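You operate a simulated robot arm through the tools that you are given. There is no shell and no other tool. Be economical: measure what you need, move in short steps, check, and stop when the job is done.

You run a simulated robot arm. Do the job below in one go: nothing can be reset, and whatever is moved stays where it is left.

Task
Take the small scoop on the top of the packing bench and put it away on the bench top beside the mixer. Then fetch the eyelet block labelled "2.85" from the top of the packing bench and set it on top of the low teal wheel. Then put one of the posts from the grey side table on the top of the packing bench. Keep to this order. Set down upright: eyelet block, post.
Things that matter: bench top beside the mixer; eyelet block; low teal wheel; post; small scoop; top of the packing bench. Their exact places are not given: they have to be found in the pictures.

Only the result counts: the job must be done as asked and must still hold three seconds after the hand-in. Knocking over, shifting, dropping, spilling or breaking anything else fails it.

Robot
A 6-joint arm with a two-finger gripper on a trunk, on a base that drives. Base frame: it is fixed to the floor where the robot stands at the start and does not move with it; the origin is under the middle of the robot, x ahead of it, y to its left, z up; the surface under the hand at the start is at about z = 800. Lengths are in mm, angles in rad, forces in N, time in s.
Its first joint turns from -2.897 to 2.897 rad. Places, roughly: bench top beside the mixer (25x36 cm) [-2960, 3560, 800]; low teal wheel [1000, -750, 750]; post [1250, -1500, 750]; top of the packing bench [800, -200, 800]. Payload 3.43 kg.
The TCP is the grasp point between the finger pads, 20 mm short of the fingertips. In the tool frame z runs along the fingers and y along their closing line. The gripper opens to 190 mm. The gripper's body begins 248 mm behind the TCP.
Orientation is told as [roll, pitch, yaw] about the base's x, y, z axes, in that order, counted from this pose: with the fingers straight down and closing along the base's y, the tool's x points along the base's -x, its y along +y and its z along -z.

Tools
- The arm moves only by the tool move_arm. Its argument "deltas" is text: rows parted by semicolons, each of 6 numbers parted by spaces: the shift along the base's x, y, z in m, then the turn, a rotation vector about the base's x, y, z in rad. In form: dx dy dz ax ay az; .... A call has 1 to 8 rows; each row is the pose to reach, as a shift and turn from the pose commanded when the call began. "gripper" is the opening, from 0 (shut) to 1 (fully open), set as the call begins (left out, the last holds). A row lasts 0.2 s, in which the tool goes at most 50 mm and 0.15 rad; a call with a longer step from one row to the next is refused whole, and so is a gripper value outside its range. A pose out of reach is approached as far as the arm can. The call stops where the force on the tool passes 40 N (or 10 N more than at its start, if that is more) or the arm is blocked; 0.2 s more then pass. Each finger travels about 45 mm/s and halts on what it meets, pressing with about 26 N; the grip force reading is that of the motor and also rises with nothing between the fingers. The clock runs only during rows and for 0.2 s after the last one: add rows that repeat a pose to give the fingers time. The reply holds the time, the measured pose of the TCP, the force on the tool along the base axes, the opening and the grip force, in the units named above and with some noise, with the torque about the TCP (base axes, N m) and any sound that the robot's microphone picked up.
- Cameras (640 x 400 px; columns grow to the right, rows downward): "scene" is now at [4.1, 158.7, 1354]; the picture's right is [-0.40, -0.92, -0.00], its down [-0.58, 0.25, -0.77] and it looks along [0.71, -0.31, -0.64] (base axes); focal length 214 px, centre (320, 200). "wrist" rides on the gripper at [70, -8, -288] in the tool frame; the picture's right is [0.12, 0.99, 0.00], its down [-0.96, 0.12, -0.25] and it looks along [-0.25, 0.03, 0.97] (tool axes); focal length 261 px, centre (320, 200).
- snapshot(camera): a new picture of that camera. No time passes.
- move_column(by): slides the trunk up (or, below 0, down) by that many mm; the arm and the scene camera ride with it, the base frame stays. It gives what a move gives, with no picture.
- roll_base(legs): drives the robot by 1 to 6 legs, each [ahead, turn to the left] in mm and rad, along the robot's own axes; the way and the turn of a leg run together, so that a leg with both is an arc; at most 1500 mm and 3.142 rad a leg. The arm and the cameras ride along, it lands a little off, and it stops where it bumps. It gives what a move gives.
- pan_tilt(pan, tilt): turns the head with the scene camera to pan (to the left, within 2.705 rad either way) and tilt (down, from -0.506 to 1.204), counted from straight ahead of the robot. It gives what a move gives.
- point_at(camera, pixels): for up to 12 pixels [column, row] of the newest picture of that camera ("zoom" is the newest enlarged one), the place [x, y, z] in the base frame of the surface seen there, good to about 2 mm, but the place of the scene camera against the robot may be out by one fixed shift of up to 25 mm in any direction. No time passes.
- zoom(camera, box): a new picture of the part [left, top, right, bottom] of that camera's present view, enlarged. No time passes.
- sign_off(): hands the job in; it is judged then, once.

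Keep the steps short. Do not move on a guess: measure, check each grasp and each placing, and mend mistakes. In all there are 110 turns and 98 pictures (those below and enlarged ones count). Leave the gripper open and the arm clear of the work at the hand-in unless told otherwise, and finish with a single line.

The tools are called after "Emit:" by a JSON object that holds its "api" and its "payload". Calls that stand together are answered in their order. move_arm: Moves the arm, as the interface text tells. Its arguments: {"type":"object","properties":{"deltas":{"type":"string"},"gripper":{"type":"number"}},"required":["deltas"]} The other tools are called the same way: move_column (by) slides the trunk up or down; roll_base (legs) drives the base; pan_tilt (pan, tilt) turns the head that bears the scene camera; snapshot (camera) takes a picture; point_at (camera, pixels) gives the place of the surface under pixels of a picture; zoom (camera, box) takes an enlarged picture of a part of a camera's view; sign_off () hands the job in.

At the start:

```text
clock: 0.0
tcp_pos: [750.0, -400.7, 1049.8]
tool_rot: [-0.002, 0.0, 0.0]
contact_force: [0.2, 0.8, 0.5]
ft_torque: [0.02, 0.0, 0.0]
gripper_width: 189.9
gripper_force: 0.1
trunk travel left (down, up): [-175.0, 65.0]
robot x, y, heading: [0.9, -0.7, 0.002]
head pan, tilt: [-0.407, 0.688]
```

scene: 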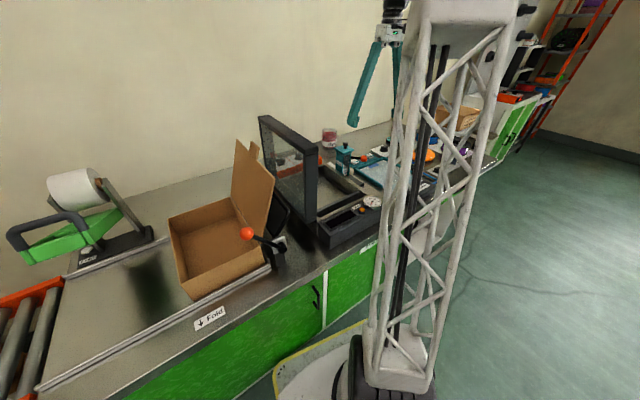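
wrist: 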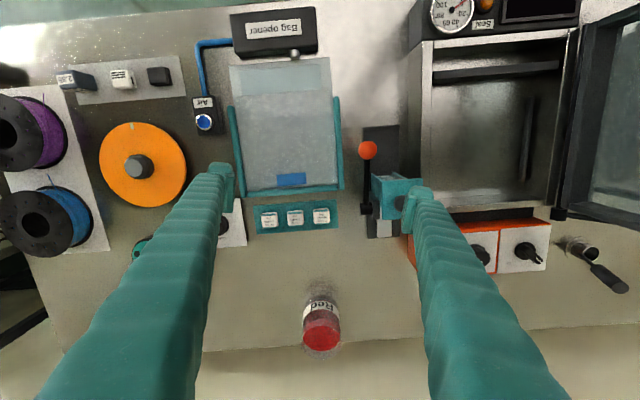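

I see what may be the scoop near (595,265) in the wrist picture and small blocks at the upper left (75–160,77). I'll enlarge both areas.

Emit:
{"api": "zoom", "payload": {"camera": "wrist", "box": [0, 40, 240, 190]}}

Emit:
{"api": "zoom", "payload": {"camera": "wrist", "box": [480, 190, 640, 290]}}

Emit:
{"api": "zoom", "payload": {"camera": "scene", "box": [300, 80, 540, 230]}}

```text
2.67 times, centred on (120, 115) of wrist
```

zoom: 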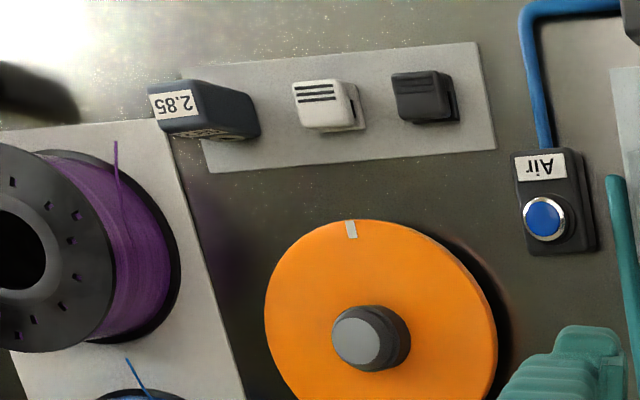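

```text
4.00 times, centred on (560, 240) of wrist
```

zoom: 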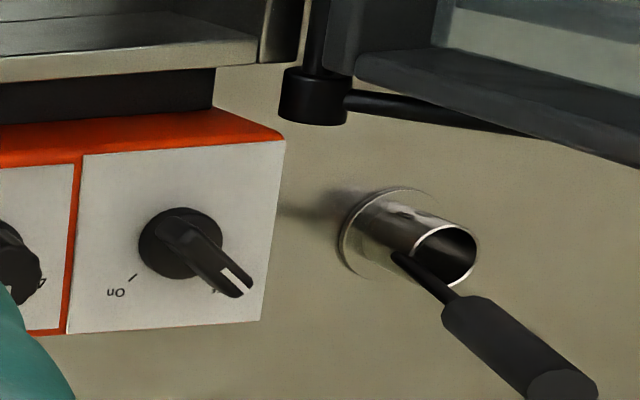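

```text
2.67 times, centred on (420, 155) of scene
```

zoom: 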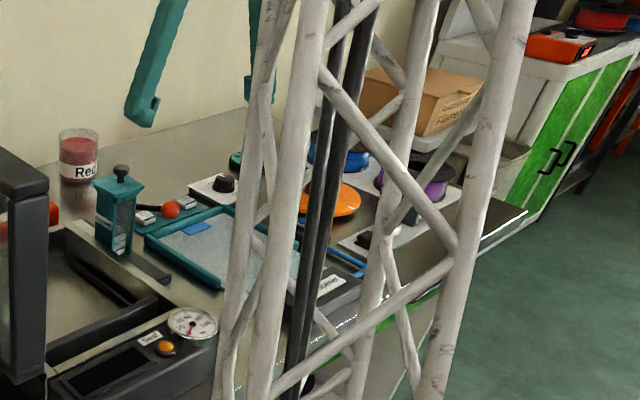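

I'll measure the scoop, the blocks and the bench surface.

Emit:
{"api": "point_at", "payload": {"camera": "wrist", "pixels": [[567, 249], [576, 250], [596, 255], [591, 266], [608, 280], [620, 288], [580, 300], [66, 80], [95, 86], [120, 78], [140, 165], [330, 330]]}}

Emit:
{"api": "point_at", "payload": {"camera": "zoom", "pixels": [[80, 155], [333, 198], [20, 230]]}}

```text
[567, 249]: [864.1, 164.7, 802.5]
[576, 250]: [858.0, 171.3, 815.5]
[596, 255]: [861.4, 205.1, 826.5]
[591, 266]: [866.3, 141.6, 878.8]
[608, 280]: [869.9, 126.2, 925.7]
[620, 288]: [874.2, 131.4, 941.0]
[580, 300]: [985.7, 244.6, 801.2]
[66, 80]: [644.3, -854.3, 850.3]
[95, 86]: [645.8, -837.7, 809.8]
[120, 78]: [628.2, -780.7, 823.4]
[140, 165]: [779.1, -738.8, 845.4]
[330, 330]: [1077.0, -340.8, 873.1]
```

```text
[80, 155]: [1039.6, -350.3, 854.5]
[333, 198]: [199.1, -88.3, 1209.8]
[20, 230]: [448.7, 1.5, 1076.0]
```

The scoop's cup stands on the bench near (862,175), and its handle rises to about (873,130,z941). Before moving the arm there I'll measure the sealing-machine lid and the box flaps.

Emit:
{"api": "point_at", "payload": {"camera": "scene", "pixels": [[263, 122], [308, 158], [310, 230], [240, 150], [270, 175], [248, 233], [345, 160], [329, 133], [285, 140], [230, 300]]}}

Emit:
{"api": "pan_tilt", "payload": {"pan": 0.1, "tilt": 0.5}}

Emit:
{"api": "snapshot", "payload": {"camera": "scene"}}

```text
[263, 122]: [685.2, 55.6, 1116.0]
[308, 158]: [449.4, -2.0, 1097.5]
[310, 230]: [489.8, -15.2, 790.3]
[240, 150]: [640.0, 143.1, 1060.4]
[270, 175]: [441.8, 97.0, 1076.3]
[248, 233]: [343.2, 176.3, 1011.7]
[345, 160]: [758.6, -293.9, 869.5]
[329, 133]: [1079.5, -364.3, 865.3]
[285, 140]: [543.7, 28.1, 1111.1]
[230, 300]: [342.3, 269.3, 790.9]
```

```text
clock: 0.9
tcp_pos: [750.9, -400.8, 1049.9]
tool_rot: [0.001, 0.0, 0.001]
contact_force: [0.7, -0.2, 0.0]
ft_torque: [-0.01, 0.0, -0.01]
gripper_width: 190.2
gripper_force: 0.0
trunk travel left (down, up): [-175.0, 65.0]
robot x, y, heading: [-0.6, -1.3, -0.002]
head pan, tilt: [0.099, 0.499]
```

```text
92 pictures are left
```

scene: 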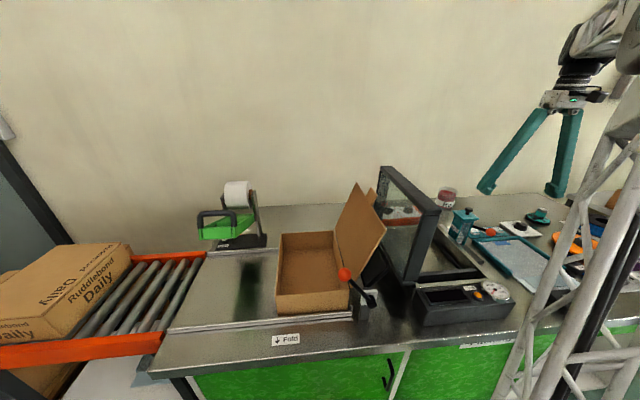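

The lid's top edge is at z≈1120, so I'll raise the arm to z≈1250 and then move left towards the scoop.

Emit:
{"api": "move_arm", "payload": {"deltas": "0 0 0.05 0 0 0;0 0 0.1 0 0 0;0 0 0.15 0 0 0;0 0 0.2 0 0 0;0 0.05 0.2 0 0 0;0 0.1 0.2 0 0 0;0 0.15 0.2 0 0 0;0 0.2 0.2 0 0 0"}}

Emit:
{"api": "move_arm", "payload": {"deltas": "0 0.05 0 0 0 0;0 0.1 0 0 0 0;0 0.15 0 0 0 0;0 0.2 0 0 0 0;0 0.25 0 0 0 0;0 0.30 0 0 0 0;0 0.33 0 0 0 0"}}

Emit:
{"api": "snapshot", "payload": {"camera": "wrist"}}

Emit:
{"api": "snapshot", "payload": {"camera": "scene"}}

```text
clock: 2.7
tcp_pos: [750.5, -202.8, 1247.2]
tool_rot: [0.0, 0.002, -0.002]
contact_force: [0.1, -1.2, 0.0]
ft_torque: [0.23, 0.04, -0.04]
gripper_width: 190.2
gripper_force: 0.0
trunk travel left (down, up): [-175.0, 65.0]
robot x, y, heading: [2.1, -0.6, -0.001]
head pan, tilt: [0.099, 0.499]
```

```text
clock: 4.3
tcp_pos: [751.4, 129.0, 1251.9]
tool_rot: [0.0, 0.0, 0.001]
contact_force: [0.6, 0.1, 0.4]
ft_torque: [0.12, 0.01, -0.01]
gripper_width: 190.1
gripper_force: 0.0
trunk travel left (down, up): [-175.0, 65.0]
robot x, y, heading: [0.8, -0.5, -0.004]
head pan, tilt: [0.099, 0.499]
```

```text
91 pictures are left
```

wrist: 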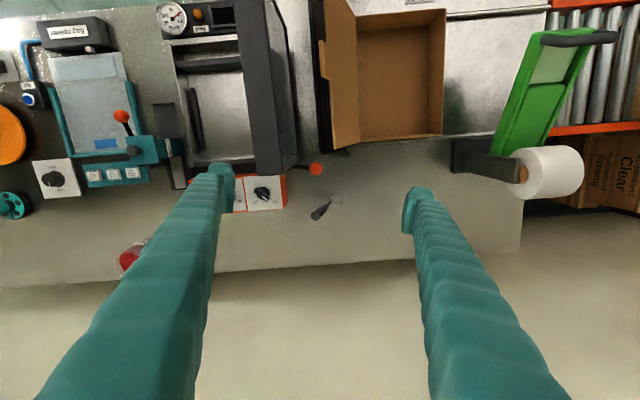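

```text
90 pictures are left
```

scene: 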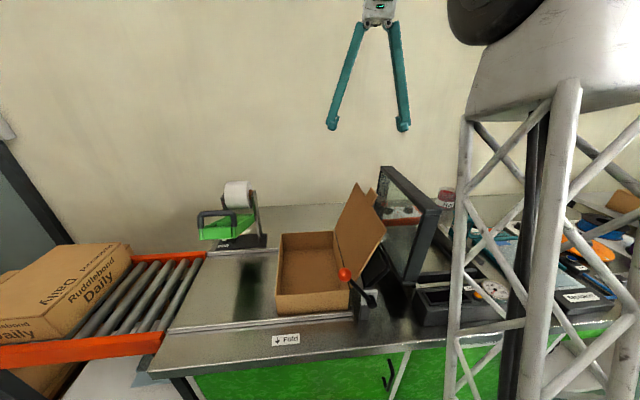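

The scoop shows at (325,208). I'll enlarge that area and measure it, along with the lid and the flap.

Emit:
{"api": "zoom", "payload": {"camera": "wrist", "box": [224, 135, 424, 260]}}

Emit:
{"api": "point_at", "payload": {"camera": "wrist", "pixels": [[316, 215], [322, 208], [328, 202], [336, 200], [345, 200], [316, 170], [275, 165], [300, 155], [345, 148], [265, 192], [290, 20], [13, 205]]}}

```text
3.20 times, centred on (324, 198) of wrist
```

zoom: 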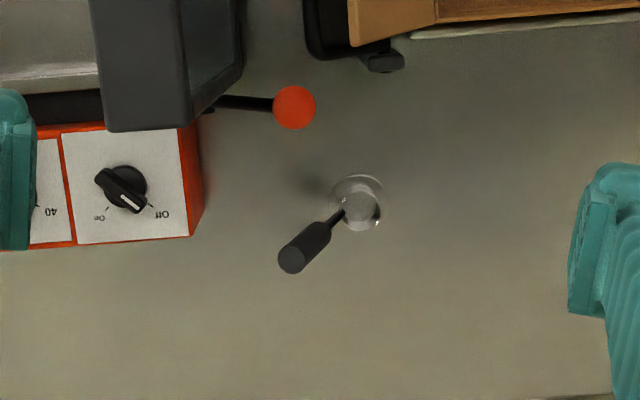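

```text
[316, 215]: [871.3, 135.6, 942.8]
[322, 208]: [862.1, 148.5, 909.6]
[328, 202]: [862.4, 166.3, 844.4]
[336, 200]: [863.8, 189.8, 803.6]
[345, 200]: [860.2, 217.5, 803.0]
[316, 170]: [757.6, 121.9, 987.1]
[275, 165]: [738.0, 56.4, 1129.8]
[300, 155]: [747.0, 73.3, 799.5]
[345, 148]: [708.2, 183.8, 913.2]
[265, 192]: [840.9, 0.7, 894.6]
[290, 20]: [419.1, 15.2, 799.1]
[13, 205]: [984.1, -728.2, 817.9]
```

The handle axis runs from about (865,166,844) to (871,135,943), leaning towards −y. I'll pinch it along x. That means turning the hand 90° up here, partly closing the fingers, and going above the handle at (869,145).

Emit:
{"api": "move_arm", "payload": {"deltas": "0.015 0.002 0 0 0 0.15;0.03 0.004 0 0 0 0.3;0.045 0.006 0 0 0 0.45;0.06 0.008 0 0 0 0.6;0.075 0.01 0 0 0 0.75;0.09 0.012 0 0 0 0.9;0.105 0.014 0 0 0 1.05;0.118 0.016 0 0 0 1.2", "gripper": 0.4}}

Emit:
{"api": "move_arm", "payload": {"deltas": "0 0 0 0 0 0.15;0 0 0 0 0 0.3;0 0 0 0 0 0.3708;0 0 -0.05 0 0 0.3708;0 0 -0.1 0 0 0.3708;0 0 -0.15 0 0 0.3708;0 0 -0.2 0 0 0.3708"}}

Emit:
{"api": "snapshot", "payload": {"camera": "wrist"}}

Emit:
{"api": "snapshot", "payload": {"camera": "scene"}}

```text
clock: 6.1
tcp_pos: [867.3, 145.0, 1249.1]
tool_rot: [-0.003, -0.002, 1.201]
contact_force: [0.0, 0.8, -0.2]
ft_torque: [0.0, -0.01, -0.02]
gripper_width: 76.1
gripper_force: 0.0
trunk travel left (down, up): [-175.0, 65.0]
robot x, y, heading: [2.1, 2.1, 0.006]
head pan, tilt: [0.099, 0.499]
```

```text
clock: 7.7
tcp_pos: [867.6, 145.2, 1049.8]
tool_rot: [0.0, 0.0, 1.571]
contact_force: [-0.6, -0.5, 0.2]
ft_torque: [-0.01, -0.07, 0.0]
gripper_width: 75.8
gripper_force: 0.1
trunk travel left (down, up): [-175.0, 65.0]
robot x, y, heading: [1.5, -1.3, 0.002]
head pan, tilt: [0.099, 0.499]
```

```text
88 pictures are left
```

wrist: 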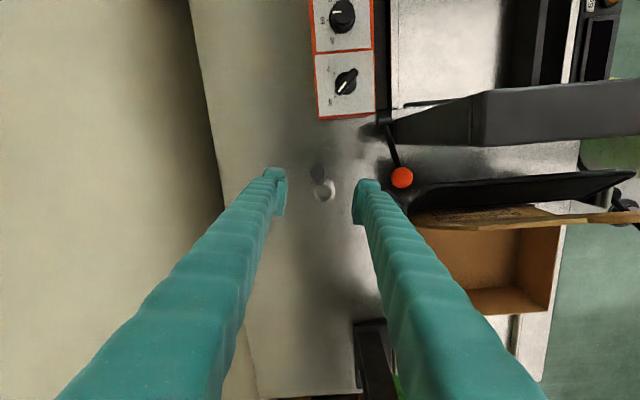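

```text
87 pictures are left
```

scene: 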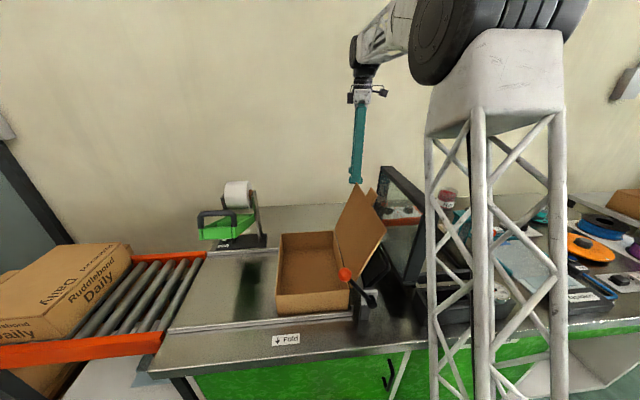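

The handle top shows near (319,172). I'll measure it once more from this closer view.

Emit:
{"api": "zoom", "payload": {"camera": "wrist", "box": [264, 140, 376, 210]}}

Emit:
{"api": "point_at", "payload": {"camera": "wrist", "pixels": [[318, 168], [318, 174], [321, 182], [325, 190], [402, 176]]}}

```text
5.71 times, centred on (320, 175) of wrist
```

zoom: 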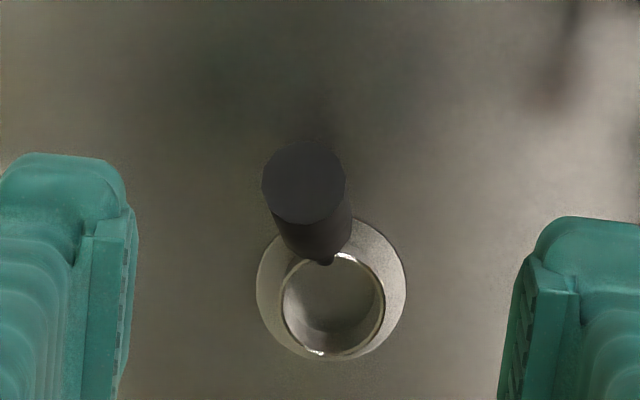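

```text
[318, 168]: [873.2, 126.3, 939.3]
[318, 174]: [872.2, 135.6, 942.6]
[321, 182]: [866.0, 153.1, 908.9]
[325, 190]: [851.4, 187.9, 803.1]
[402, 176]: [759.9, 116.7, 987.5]
```

The handle is centred between the fingers. I'll lower to z≈912, with the tips at 892, and look before closing.

Emit:
{"api": "move_arm", "payload": {"deltas": "0.002 0 -0.05 0 0 0;0.002 0 -0.1 0 0 0;0.002 0 -0.137 0 0 0;0.002 0 -0.137 0 0 0"}}

Emit:
{"api": "snapshot", "payload": {"camera": "wrist"}}

```text
clock: 8.7
tcp_pos: [870.1, 144.8, 912.3]
tool_rot: [-0.001, 0.001, 1.571]
contact_force: [-0.5, -0.8, -0.5]
ft_torque: [0.0, 0.01, 0.0]
gripper_width: 76.2
gripper_force: 0.0
trunk travel left (down, up): [-175.0, 65.0]
robot x, y, heading: [0.5, 0.6, 0.001]
head pan, tilt: [0.099, 0.499]
```

```text
85 pictures are left
```

wrist: 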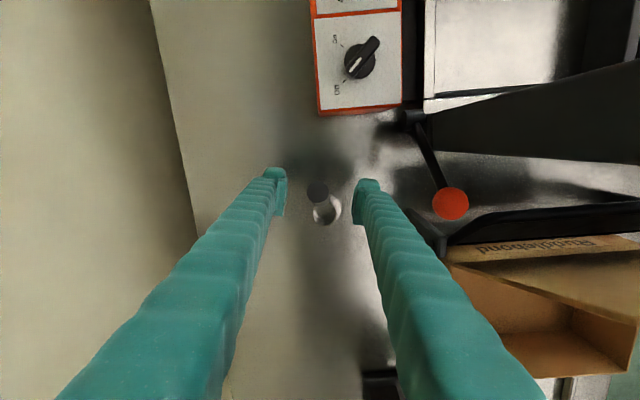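

The handle is between the pads at (318,190). I'll close and hold.

Emit:
{"api": "move_arm", "payload": {"deltas": "0 0 0 0 0 0;0 0 0 0 0 0;0 0 0 0 0 0;0 0 0 0 0 0;0 0 0 0 0 0", "gripper": 0}}

Emit:
{"api": "zoom", "payload": {"camera": "wrist", "box": [240, 140, 400, 240]}}

```text
clock: 9.9
tcp_pos: [869.5, 144.2, 914.3]
tool_rot: [0.002, 0.001, 1.571]
contact_force: [-3.0, -1.3, 7.8]
ft_torque: [0.24, 0.71, 0.19]
gripper_width: 22.0
gripper_force: 26.0
trunk travel left (down, up): [-175.0, 65.0]
robot x, y, heading: [0.2, 0.3, 0.002]
head pan, tilt: [0.099, 0.499]
```

```text
4.00 times, centred on (320, 190) of wrist
```

zoom: 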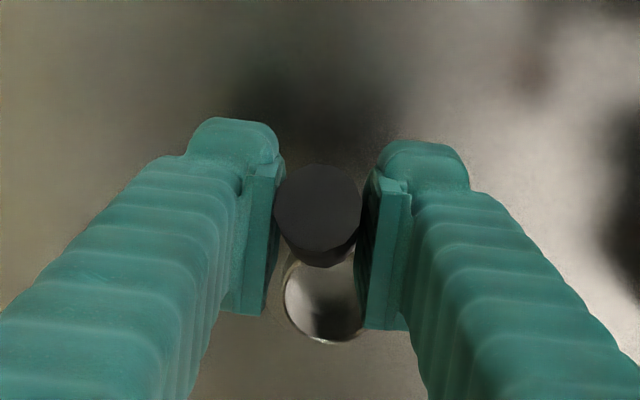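

The handle is held at 22 mm. I'll lift straight up and look.

Emit:
{"api": "move_arm", "payload": {"deltas": "0 0 0.02 0 0 0;0 0 0.05 0 0 0;0 0 0.1 0 0 0;0 0 0.15 0 0 0;0 0 0.2 0 0 0;0 0 0.25 0 0 0;0 0 0.3 0 0 0;0 0 0.35 0 0 0"}}

Emit:
{"api": "snapshot", "payload": {"camera": "wrist"}}

Emit:
{"api": "zoom", "payload": {"camera": "scene", "box": [280, 0, 480, 125]}}

```text
clock: 11.7
tcp_pos: [864.0, 144.1, 1252.9]
tool_rot: [-0.009, -0.002, 1.573]
contact_force: [0.8, 0.1, -1.5]
ft_torque: [-0.02, -0.08, 0.01]
gripper_width: 21.6
gripper_force: 26.0
out of reach, approached as far as the arm can: row 8
trunk travel left (down, up): [-175.0, 65.0]
robot x, y, heading: [2.3, -1.6, -0.002]
head pan, tilt: [0.099, 0.499]
```

```text
83 pictures are left
```

wrist: 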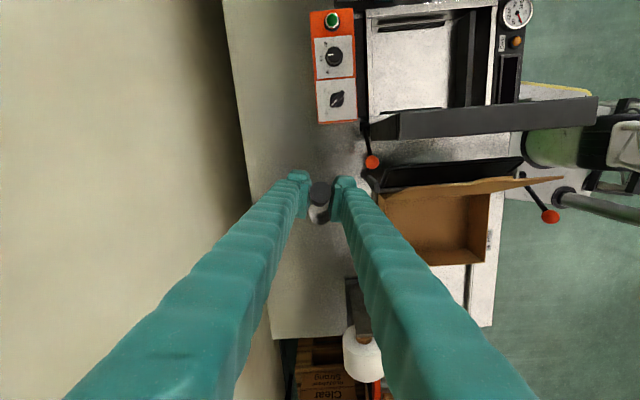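

```text
3.20 times, centred on (380, 62) of scene
```

zoom: 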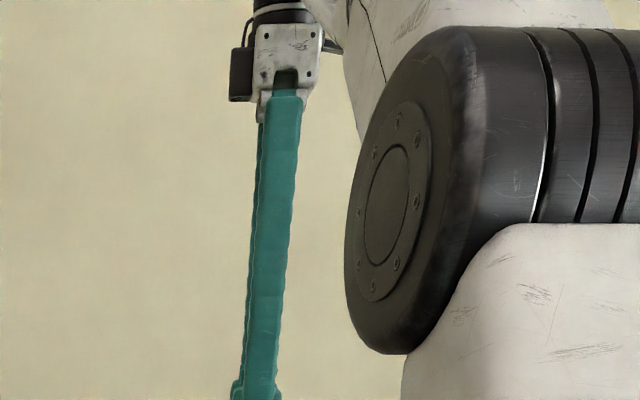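

The scoop is lifted and held. I'll pull the arm in at this height, where the cup bottom at about 1140 is above everything on the bench, then look around to plan the drive.

Emit:
{"api": "move_arm", "payload": {"deltas": "-0.05 0 0 0 0 0;-0.1 0 0 0 0 0;-0.15 0 0 0 0 0;-0.2 0 0 0 0 0;-0.25 0 0 0 0 0;-0.3 0 0 0 0 0;-0.35 0 0 0 0 0;-0.4 0 0 0 0 0"}}

Emit:
{"api": "pan_tilt", "payload": {"pan": 2.3, "tilt": 0.3}}

Emit:
{"api": "snapshot", "payload": {"camera": "scene"}}

Emit:
{"api": "pan_tilt", "payload": {"pan": -2.5, "tilt": 0.4}}

Emit:
{"api": "snapshot", "payload": {"camera": "scene"}}

Emit:
{"api": "pan_tilt", "payload": {"pan": -0.9, "tilt": 0.5}}

Emit:
{"api": "snapshot", "payload": {"camera": "scene"}}

```text
clock: 13.5
tcp_pos: [464.3, 141.4, 1249.2]
tool_rot: [0.002, 0.0, 1.571]
contact_force: [1.4, 0.3, -1.8]
ft_torque: [-0.16, 0.29, 0.01]
gripper_width: 21.8
gripper_force: 26.1
trunk travel left (down, up): [-175.0, 65.0]
robot x, y, heading: [-2.5, -0.8, 0.001]
head pan, tilt: [0.099, 0.499]
```

```text
clock: 15.6
tcp_pos: [464.1, 142.0, 1249.3]
tool_rot: [0.001, 0.0, 1.569]
contact_force: [0.3, -0.2, -2.2]
ft_torque: [-0.05, -0.03, 0.0]
gripper_width: 21.6
gripper_force: 25.6
trunk travel left (down, up): [-175.0, 65.0]
robot x, y, heading: [0.7, -3.0, -0.001]
head pan, tilt: [2.3, 0.3]
```

```text
81 pictures are left
```

scene: 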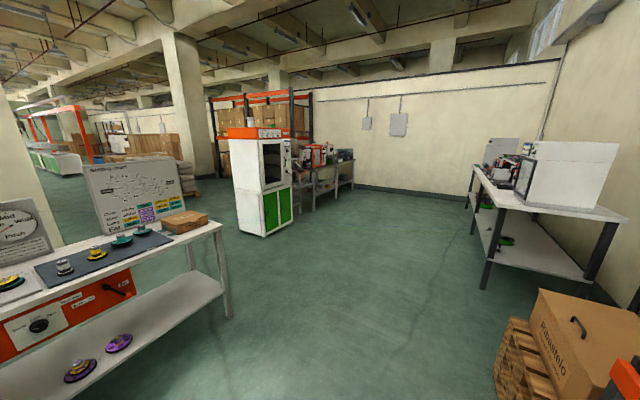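

```text
clock: 19.4
tcp_pos: [463.6, 142.0, 1250.1]
tool_rot: [0.001, 0.0, 1.571]
contact_force: [-0.3, 0.3, -1.8]
ft_torque: [-0.01, -0.01, -0.01]
gripper_width: 21.6
gripper_force: 25.9
trunk travel left (down, up): [-175.0, 65.0]
robot x, y, heading: [3.9, 1.3, -0.002]
head pan, tilt: [-2.499, 0.4]
```

```text
80 pictures are left
```

scene: 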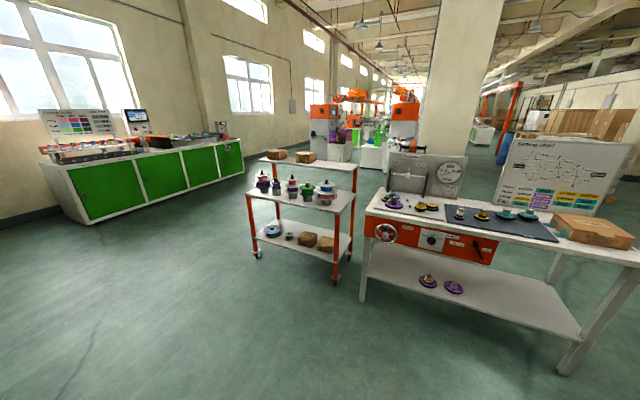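

```text
clock: 21.1
tcp_pos: [463.8, 142.5, 1248.9]
tool_rot: [0.0, -0.001, 1.57]
contact_force: [-0.1, -0.7, -2.0]
ft_torque: [-0.02, 0.02, -0.04]
gripper_width: 21.7
gripper_force: 25.8
trunk travel left (down, up): [-175.0, 65.0]
robot x, y, heading: [4.2, 0.5, -0.001]
head pan, tilt: [-0.901, 0.499]
```

```text
79 pictures are left
```

scene: 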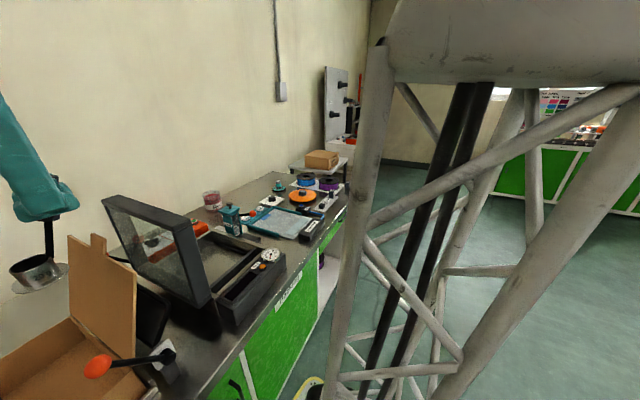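

The far table at about (330,165) in the first look-around picture matches the direction of the mixer bench. I'll turn the head there, enlarge and measure.

Emit:
{"api": "pan_tilt", "payload": {"pan": 2.26, "tilt": 0.35}}

Emit:
{"api": "zoom", "payload": {"camera": "scene", "box": [230, 90, 390, 190]}}

Emit:
{"api": "zoom", "payload": {"camera": "scene", "box": [0, 0, 640, 400]}}

```text
clock: 23.8
tcp_pos: [463.1, 142.5, 1250.2]
tool_rot: [-0.001, 0.0, 1.57]
contact_force: [0.4, -0.3, -1.9]
ft_torque: [-0.03, 0.0, 0.0]
gripper_width: 21.7
gripper_force: 25.8
trunk travel left (down, up): [-175.0, 65.0]
robot x, y, heading: [0.8, -0.1, -0.001]
head pan, tilt: [2.26, 0.351]
```

```text
4.00 times, centred on (310, 140) of scene
```

zoom: 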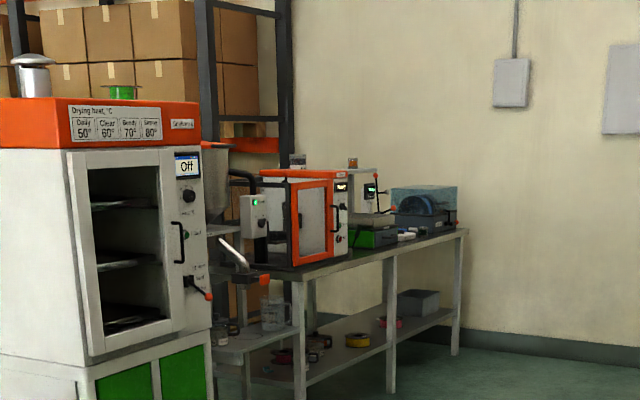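

```text
1.00 times, centred on (320, 200) of scene (not enlarged: the box is as wide or as high as the picture)
```

zoom: 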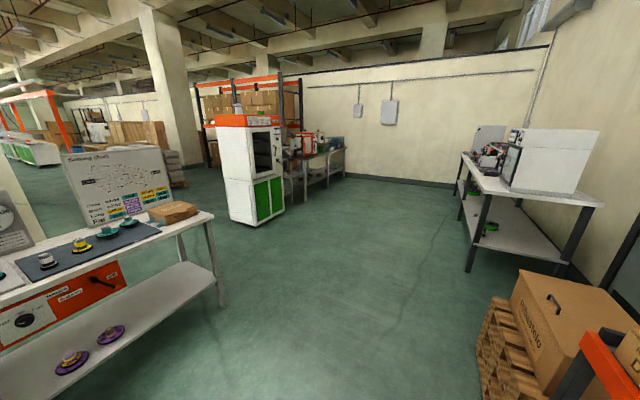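

I'll measure the cabinet, the table legs, the table top and other obstacles for planning.

Emit:
{"api": "point_at", "payload": {"camera": "scene", "pixels": [[231, 219], [258, 225], [284, 212], [305, 200], [327, 187], [343, 178], [300, 158], [340, 150], [218, 303], [468, 270], [478, 340], [320, 240]]}}

Emit:
{"api": "pan_tilt", "payload": {"pan": 1.4, "tilt": 0.6}}

Emit:
{"api": "snapshot", "payload": {"camera": "scene"}}

```text
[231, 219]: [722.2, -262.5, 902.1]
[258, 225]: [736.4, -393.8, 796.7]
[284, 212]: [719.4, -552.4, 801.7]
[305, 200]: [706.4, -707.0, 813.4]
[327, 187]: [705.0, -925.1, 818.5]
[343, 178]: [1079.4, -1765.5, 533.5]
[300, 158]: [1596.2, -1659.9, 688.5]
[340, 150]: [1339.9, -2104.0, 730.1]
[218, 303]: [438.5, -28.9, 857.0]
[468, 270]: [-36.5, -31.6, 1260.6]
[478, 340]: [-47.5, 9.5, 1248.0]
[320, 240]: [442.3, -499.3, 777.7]
```

```text
clock: 25.0
tcp_pos: [463.3, 143.8, 1249.4]
tool_rot: [-0.001, 0.001, 1.571]
contact_force: [0.5, 0.5, -1.2]
ft_torque: [-0.04, -0.02, -0.02]
gripper_width: 21.6
gripper_force: 25.6
trunk travel left (down, up): [-175.0, 65.0]
robot x, y, heading: [2.5, -3.8, 0.001]
head pan, tilt: [1.4, 0.6]
```

```text
76 pictures are left
```

scene: 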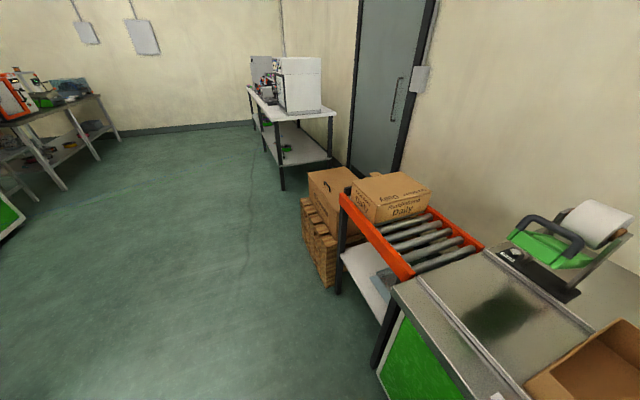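

That measurement used the older snapshot, taken facing right. This new picture shows the free floor and the far tables, so I'll measure on it.

Emit:
{"api": "point_at", "payload": {"camera": "scene", "pixels": [[22, 222], [64, 188], [118, 140], [95, 95], [50, 110], [330, 285], [302, 200], [282, 188], [340, 200], [385, 355], [335, 290], [8, 100]]}}

Emit:
{"api": "pan_tilt", "payload": {"pan": 2.3, "tilt": 0.5}}

Emit:
{"api": "snapshot", "payload": {"camera": "scene"}}

```text
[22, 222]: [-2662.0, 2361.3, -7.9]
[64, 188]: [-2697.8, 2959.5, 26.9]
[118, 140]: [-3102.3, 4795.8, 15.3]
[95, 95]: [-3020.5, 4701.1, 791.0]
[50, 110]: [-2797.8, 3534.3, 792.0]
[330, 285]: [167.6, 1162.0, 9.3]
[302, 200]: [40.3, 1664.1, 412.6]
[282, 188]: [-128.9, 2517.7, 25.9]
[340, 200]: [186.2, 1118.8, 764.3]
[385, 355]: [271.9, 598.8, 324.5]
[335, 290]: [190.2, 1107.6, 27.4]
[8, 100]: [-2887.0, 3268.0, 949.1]
```

```text
clock: 26.2
tcp_pos: [463.3, 141.5, 1249.6]
tool_rot: [0.002, 0.0, 1.571]
contact_force: [-0.8, 0.4, -2.1]
ft_torque: [-0.07, -0.02, 0.03]
gripper_width: 21.6
gripper_force: 25.6
trunk travel left (down, up): [-175.0, 65.0]
robot x, y, heading: [-1.4, 1.0, 0.002]
head pan, tilt: [2.3, 0.499]
```

```text
75 pictures are left
```

scene: 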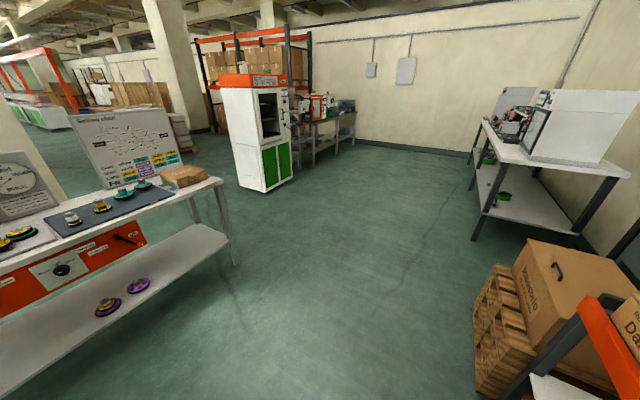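

I'll measure the table on the left with the whiteboard and any others near my path.

Emit:
{"api": "point_at", "payload": {"camera": "scene", "pixels": [[237, 262], [222, 180], [60, 300], [0, 390], [264, 190], [240, 185], [290, 178]]}}

Emit:
{"api": "zoom", "payload": {"camera": "scene", "box": [210, 60, 370, 160]}}

```text
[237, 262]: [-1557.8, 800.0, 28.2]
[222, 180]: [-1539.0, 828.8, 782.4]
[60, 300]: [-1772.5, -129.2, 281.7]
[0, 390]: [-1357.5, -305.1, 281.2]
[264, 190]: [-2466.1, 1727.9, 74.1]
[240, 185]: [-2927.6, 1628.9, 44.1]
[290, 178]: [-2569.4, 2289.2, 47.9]
```

```text
4.00 times, centred on (290, 110) of scene
```

zoom: 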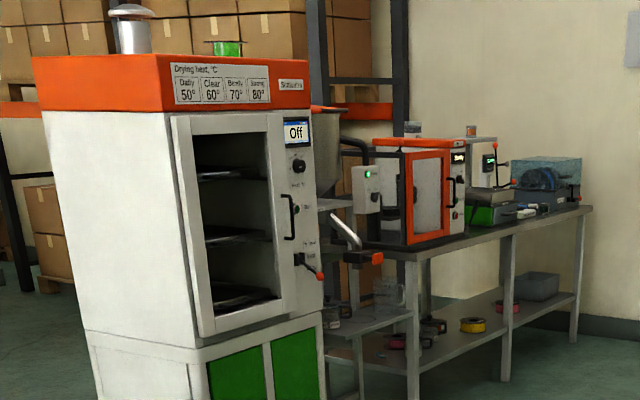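

The way is clear. I'll back off 150 mm, turn left 2.104 rad, and drive in two legs towards (-2250,3560).

Emit:
{"api": "roll_base", "payload": {"legs": [[-150, 0], [0, 2.104], [1400, 0], [1400, 0]]}}

Emit:
{"api": "pan_tilt", "payload": {"pan": 0.3, "tilt": 0.4}}

Emit:
{"api": "snapshot", "payload": {"camera": "scene"}}

```text
clock: 46.0
tcp_pos: [-1898.7, 2776.7, 1249.6]
tool_rot: [-0.001, -0.001, -2.62]
contact_force: [0.4, -1.3, -2.0]
ft_torque: [0.01, -0.07, 0.0]
gripper_width: 21.4
gripper_force: 26.3
trunk travel left (down, up): [-175.0, 65.0]
robot x, y, heading: [-1544.7, 2447.2, 2.092]
head pan, tilt: [2.3, 0.499]
```

```text
clock: 47.9
tcp_pos: [-1899.2, 2776.7, 1250.1]
tool_rot: [0.002, 0.0, -2.62]
contact_force: [-0.3, -0.5, -2.2]
ft_torque: [0.01, -0.03, -0.01]
gripper_width: 21.5
gripper_force: 26.4
trunk travel left (down, up): [-175.0, 65.0]
robot x, y, heading: [-1551.1, 2446.2, 2.091]
head pan, tilt: [0.3, 0.4]
```

```text
73 pictures are left
```

scene: 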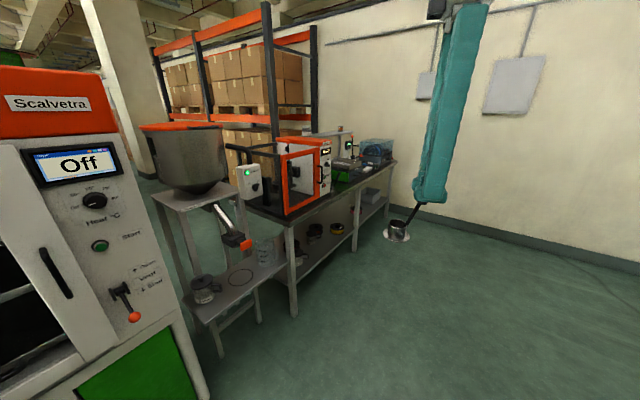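

I'll enlarge and measure the table.

Emit:
{"api": "zoom", "payload": {"camera": "scene", "box": [200, 110, 440, 260]}}

Emit:
{"api": "point_at", "payload": {"camera": "scene", "pixels": [[287, 222], [258, 203], [290, 208], [322, 195], [340, 187], [380, 165], [345, 180], [360, 170], [285, 180], [325, 145], [250, 178], [294, 315]]}}

```text
2.67 times, centred on (320, 185) of scene
```

zoom: 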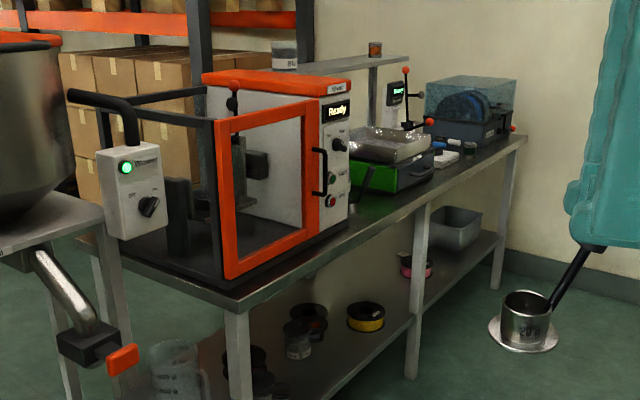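

```text
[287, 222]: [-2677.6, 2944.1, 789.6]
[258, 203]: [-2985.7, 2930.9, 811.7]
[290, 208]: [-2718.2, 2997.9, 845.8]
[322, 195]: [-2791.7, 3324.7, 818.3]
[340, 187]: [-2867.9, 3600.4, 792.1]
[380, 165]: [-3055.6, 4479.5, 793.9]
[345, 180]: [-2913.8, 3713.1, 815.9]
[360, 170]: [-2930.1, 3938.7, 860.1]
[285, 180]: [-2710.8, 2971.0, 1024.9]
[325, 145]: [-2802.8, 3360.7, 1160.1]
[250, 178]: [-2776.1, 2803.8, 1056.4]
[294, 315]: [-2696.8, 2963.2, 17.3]
```

The free bench top lies between the mixer, which ends at y≈3360, and the green scale at y≈3740. I'll drive on to about (-2200,3560) and turn to face the table.

Emit:
{"api": "roll_base", "payload": {"legs": [[1290, 0.0], [0, 1.02]]}}

Emit:
{"api": "pan_tilt", "payload": {"pan": 0.0, "tilt": 0.7}}

Emit:
{"api": "snapshot", "payload": {"camera": "scene"}}

Emit:
{"api": "snapshot", "payload": {"camera": "wrist"}}

```text
clock: 57.1
tcp_pos: [-2648.1, 3442.8, 1249.6]
tool_rot: [0.0, -0.001, -1.613]
contact_force: [0.5, 0.2, -1.8]
ft_torque: [0.09, 0.01, -0.03]
gripper_width: 21.7
gripper_force: 25.7
trunk travel left (down, up): [-175.0, 65.0]
robot x, y, heading: [-2180.0, 3565.0, 3.096]
head pan, tilt: [0.3, 0.4]
```

```text
clock: 57.9
tcp_pos: [-2649.3, 3444.3, 1250.9]
tool_rot: [0.001, 0.0, -1.612]
contact_force: [-0.2, -0.7, -2.1]
ft_torque: [0.05, 0.01, -0.03]
gripper_width: 21.9
gripper_force: 26.2
trunk travel left (down, up): [-175.0, 65.0]
robot x, y, heading: [-2181.6, 3566.3, 3.099]
head pan, tilt: [0.0, 0.7]
```

```text
71 pictures are left
```

scene: 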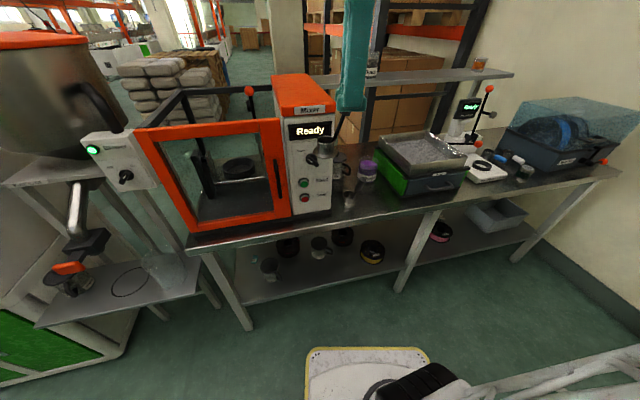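

```text
70 pictures are left
```

wrist: 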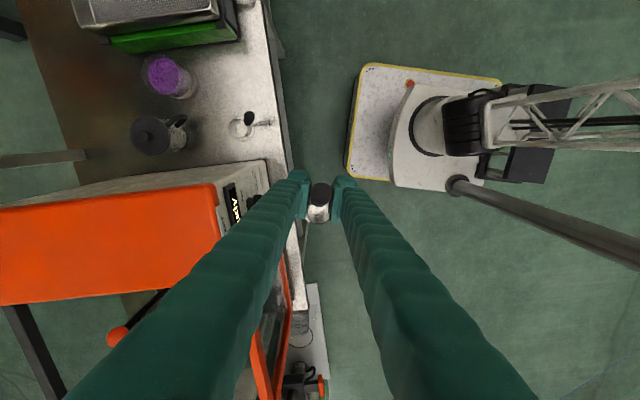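

The machine is labelled "Mixer". On the target area stand a mug, a purple jar and another scoop. I'll enlarge the wrist view and measure them.

Emit:
{"api": "zoom", "payload": {"camera": "wrist", "box": [80, 20, 304, 160]}}

Emit:
{"api": "point_at", "payload": {"camera": "wrist", "pixels": [[150, 130], [172, 130], [172, 75], [240, 128], [249, 118], [270, 122], [216, 90], [230, 38], [243, 30], [275, 70], [262, 168], [218, 188]]}}

Emit:
{"api": "zoom", "payload": {"camera": "scene", "box": [270, 70, 510, 220]}}

```text
2.86 times, centred on (192, 90) of wrist
```

zoom: 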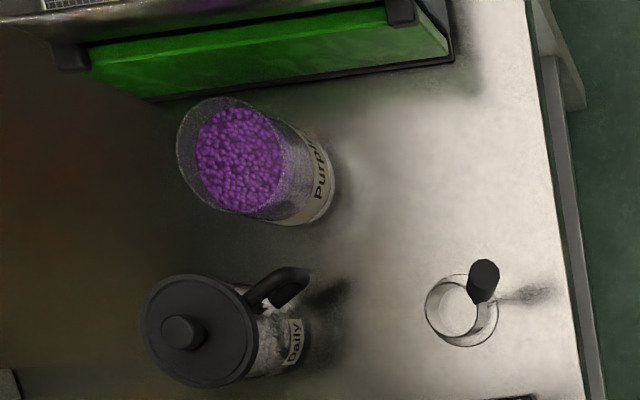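

```text
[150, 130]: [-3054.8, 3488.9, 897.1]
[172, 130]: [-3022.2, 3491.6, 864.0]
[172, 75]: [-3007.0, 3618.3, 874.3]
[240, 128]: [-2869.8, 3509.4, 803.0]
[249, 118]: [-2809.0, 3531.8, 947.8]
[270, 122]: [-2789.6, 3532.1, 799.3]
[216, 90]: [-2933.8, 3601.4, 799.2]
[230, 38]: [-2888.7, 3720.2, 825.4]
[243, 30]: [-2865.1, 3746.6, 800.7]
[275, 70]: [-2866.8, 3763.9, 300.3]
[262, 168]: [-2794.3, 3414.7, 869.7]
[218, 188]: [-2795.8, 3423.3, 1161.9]
```

```text
2.67 times, centred on (390, 145) of scene
```

zoom: 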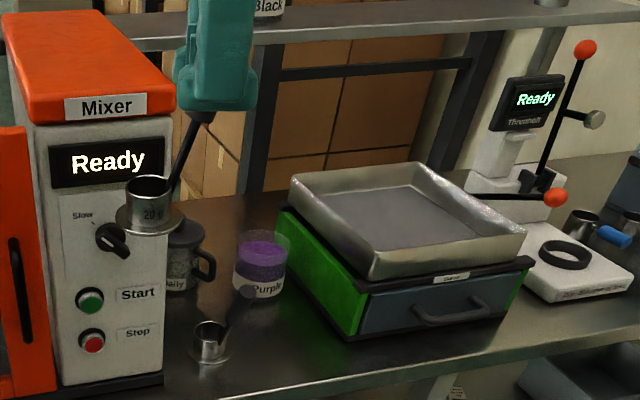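

A free spot exists near (-2895,3605), clear of the jar (around -2985,3615), the other scoop (-2870,3515) and the green box (y≥3720). I'll turn the hand −90° so the handle points towards me, then move to y≈3615.

Emit:
{"api": "move_arm", "payload": {"deltas": "0 0.0215 0 0 0 -0.15;0 0.043 0 0 0 -0.3;0 0.0645 0 0 0 -0.45;0 0.086 0 0 0 -0.6;0 0.1075 0 0 0 -0.75;0 0.129 0 0 0 -0.9;0 0.1505 0 0 0 -1.05;0 0.172 0 0 0 -1.2"}}

Emit:
{"api": "move_arm", "payload": {"deltas": "-0.02 0 0 0 0 -0.15;-0.04 0 0 0 0 -0.3;-0.06 0 0 0 0 -0.371;-0.1 0 0 0 0 -0.371"}}

Emit:
{"api": "snapshot", "payload": {"camera": "wrist"}}

Emit:
{"api": "zoom", "payload": {"camera": "scene", "box": [270, 50, 510, 200]}}

```text
clock: 59.7
tcp_pos: [-2649.1, 3616.5, 1249.0]
tool_rot: [0.001, 0.0, -2.812]
contact_force: [0.1, 0.1, -1.4]
ft_torque: [0.05, -0.04, 0.0]
gripper_width: 21.4
gripper_force: 25.7
trunk travel left (down, up): [-175.0, 65.0]
robot x, y, heading: [-2180.7, 3564.1, 3.096]
head pan, tilt: [0.0, 0.7]
```

```text
clock: 60.7
tcp_pos: [-2749.6, 3614.4, 1249.8]
tool_rot: [0.001, -0.004, 3.099]
contact_force: [1.4, -0.7, -0.8]
ft_torque: [-0.01, 0.21, -0.02]
gripper_width: 21.6
gripper_force: 26.1
trunk travel left (down, up): [-175.0, 65.0]
robot x, y, heading: [-2178.3, 3564.8, 3.101]
head pan, tilt: [0.0, 0.7]
```

```text
67 pictures are left
```

wrist: 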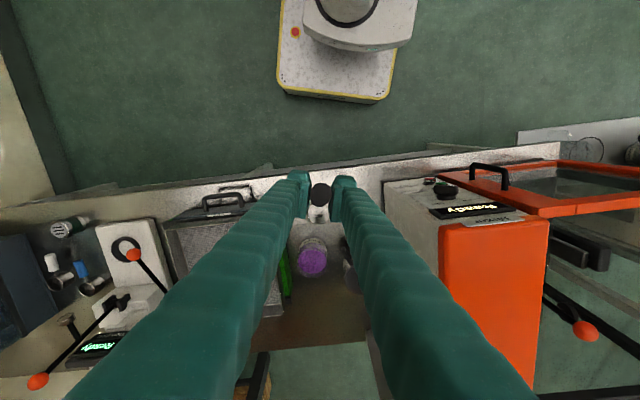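

```text
2.67 times, centred on (390, 125) of scene
```

zoom: 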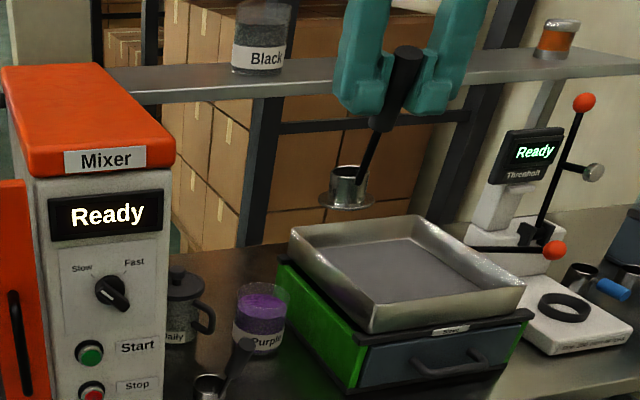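

The scoop hangs level. I'll measure the jar's near side and the green box from this angle, then move out over the spot.

Emit:
{"api": "zoom", "payload": {"camera": "wrist", "box": [256, 180, 384, 260]}}

Emit:
{"api": "point_at", "payload": {"camera": "wrist", "pixels": [[312, 240], [303, 245], [320, 232], [318, 214], [312, 226], [287, 275], [280, 290], [340, 270]]}}

```text
5.00 times, centred on (320, 220) of wrist
```

zoom: 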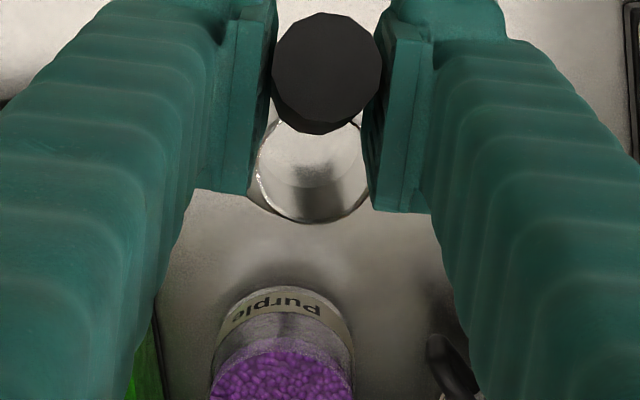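

```text
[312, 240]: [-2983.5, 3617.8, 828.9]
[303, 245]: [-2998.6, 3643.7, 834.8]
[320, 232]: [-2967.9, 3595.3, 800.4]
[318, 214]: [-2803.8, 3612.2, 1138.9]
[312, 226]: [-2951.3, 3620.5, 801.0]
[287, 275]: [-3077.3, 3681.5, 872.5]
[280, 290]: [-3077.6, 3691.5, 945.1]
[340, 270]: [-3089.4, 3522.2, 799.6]
```

The jar front is at x≈-2980, so cup centre (-2905,3612) has good margins. I'll move out over it and descend to z≈940.

Emit:
{"api": "move_arm", "payload": {"deltas": "-0.05 0.002 0 0 0 0;-0.1 0.004 0 0 0 0;-0.108 0.004 -0.05 0 0 0;-0.108 0.004 -0.1 0 0 0;-0.108 0.004 -0.15 0 0 0;-0.108 0.004 -0.2 0 0 0;-0.108 0.004 -0.25 0 0 0;-0.108 0.004 -0.30 0 0 0"}}

Emit:
{"api": "snapshot", "payload": {"camera": "wrist"}}

Emit:
{"api": "zoom", "payload": {"camera": "scene", "box": [270, 70, 510, 220]}}

```text
refused: row 3 steps farther than a row can; nothing moved
```

```text
64 pictures are left
```

wrist: 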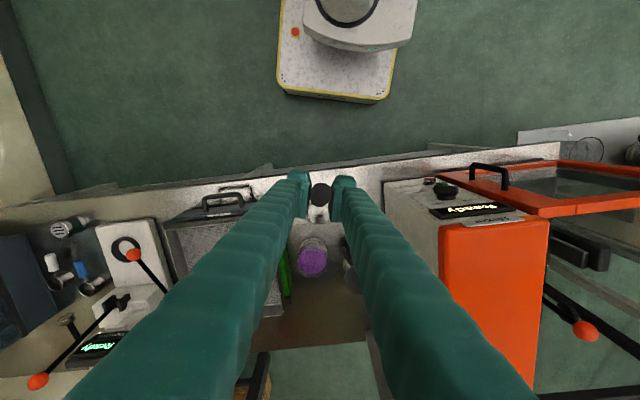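

```text
2.67 times, centred on (390, 145) of scene
```

zoom: 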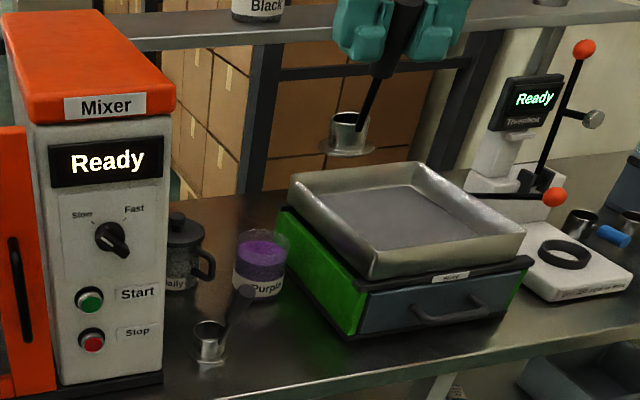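

One step was longer than allowed, so the call was refused. I'll send it again with smaller steps.

Emit:
{"api": "move_arm", "payload": {"deltas": "-0.045 0.002 0 0 0 0;-0.09 0.004 0 0 0 0;-0.108 0.004 -0.04 0 0 0;-0.108 0.004 -0.09 0 0 0;-0.108 0.004 -0.14 0 0 0;-0.108 0.004 -0.19 0 0 0;-0.108 0.004 -0.24 0 0 0;-0.108 0.004 -0.29 0 0 0"}}

Emit:
{"api": "snapshot", "payload": {"camera": "wrist"}}

Emit:
{"api": "zoom", "payload": {"camera": "scene", "box": [270, 70, 510, 220]}}

```text
clock: 62.5
tcp_pos: [-2855.6, 3619.0, 959.0]
tool_rot: [0.001, 0.0, 3.1]
contact_force: [1.0, -0.3, -1.5]
ft_torque: [0.01, 0.02, 0.03]
gripper_width: 21.6
gripper_force: 26.2
trunk travel left (down, up): [-175.0, 65.0]
robot x, y, heading: [-2179.7, 3564.9, 3.102]
head pan, tilt: [0.0, 0.7]
```

```text
62 pictures are left
```

wrist: 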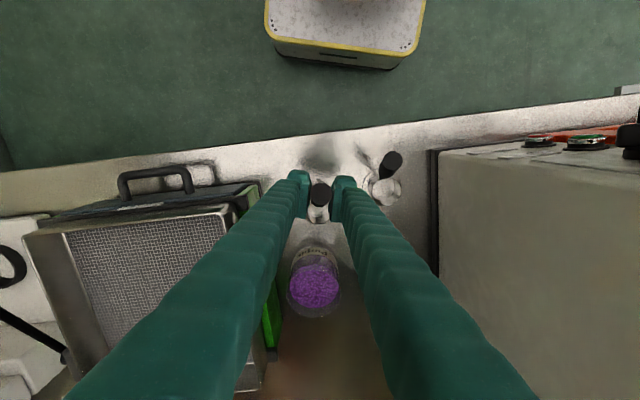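

```text
2.67 times, centred on (390, 145) of scene
```

zoom: 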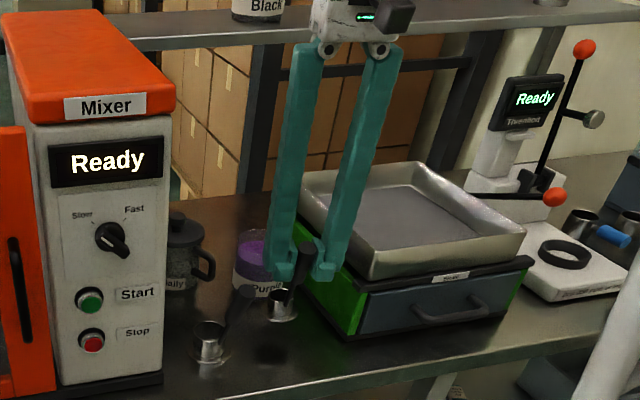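

All clear around it. I'll lower gently to z≈914.

Emit:
{"api": "move_arm", "payload": {"deltas": "0 0 -0.02 0 0 0;0 0 -0.034 0 0 0;0 0 -0.04 0 0 0;0 0 -0.043 0 0 0;0 0 -0.045 0 0 0;0 0 -0.045 0 0 0"}}

Emit:
{"api": "zoom", "payload": {"camera": "scene", "box": [330, 130, 420, 200]}}

```text
clock: 63.9
tcp_pos: [-2855.5, 3619.1, 916.3]
tool_rot: [0.0, 0.001, 3.1]
contact_force: [2.5, 4.4, 14.9]
ft_torque: [0.01, 0.43, -0.11]
gripper_width: 21.6
gripper_force: 26.2
trunk travel left (down, up): [-175.0, 65.0]
robot x, y, heading: [-2175.3, 3566.3, 3.096]
head pan, tilt: [0.0, 0.7]
```

```text
5.71 times, centred on (375, 165) of scene
```

zoom: 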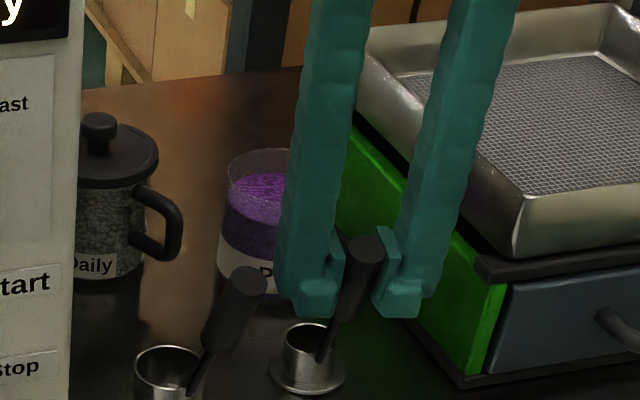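

It has touched down, with 15 N upward. I'll open the fingers to about 50 mm.

Emit:
{"api": "move_arm", "payload": {"deltas": "0 0 0.001 0 0 0;0 0 0.001 0 0 0;0 0 0.001 0 0 0;0 0 0.001 0 0 0", "gripper": 0.26}}

Emit:
{"api": "snapshot", "payload": {"camera": "wrist"}}

```text
clock: 64.9
tcp_pos: [-2856.4, 3618.8, 915.8]
tool_rot: [0.0, 0.0, 3.099]
contact_force: [0.6, 0.2, 0.2]
ft_torque: [0.01, -0.03, 0.02]
gripper_width: 49.5
gripper_force: 0.0
trunk travel left (down, up): [-175.0, 65.0]
robot x, y, heading: [-2178.4, 3565.2, 3.104]
head pan, tilt: [0.0, 0.7]
```

```text
59 pictures are left
```

wrist: 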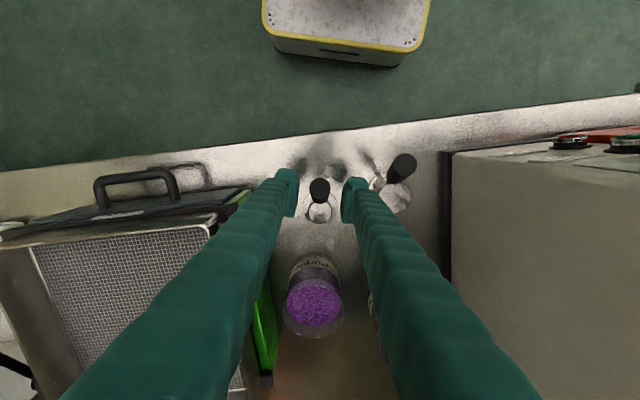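

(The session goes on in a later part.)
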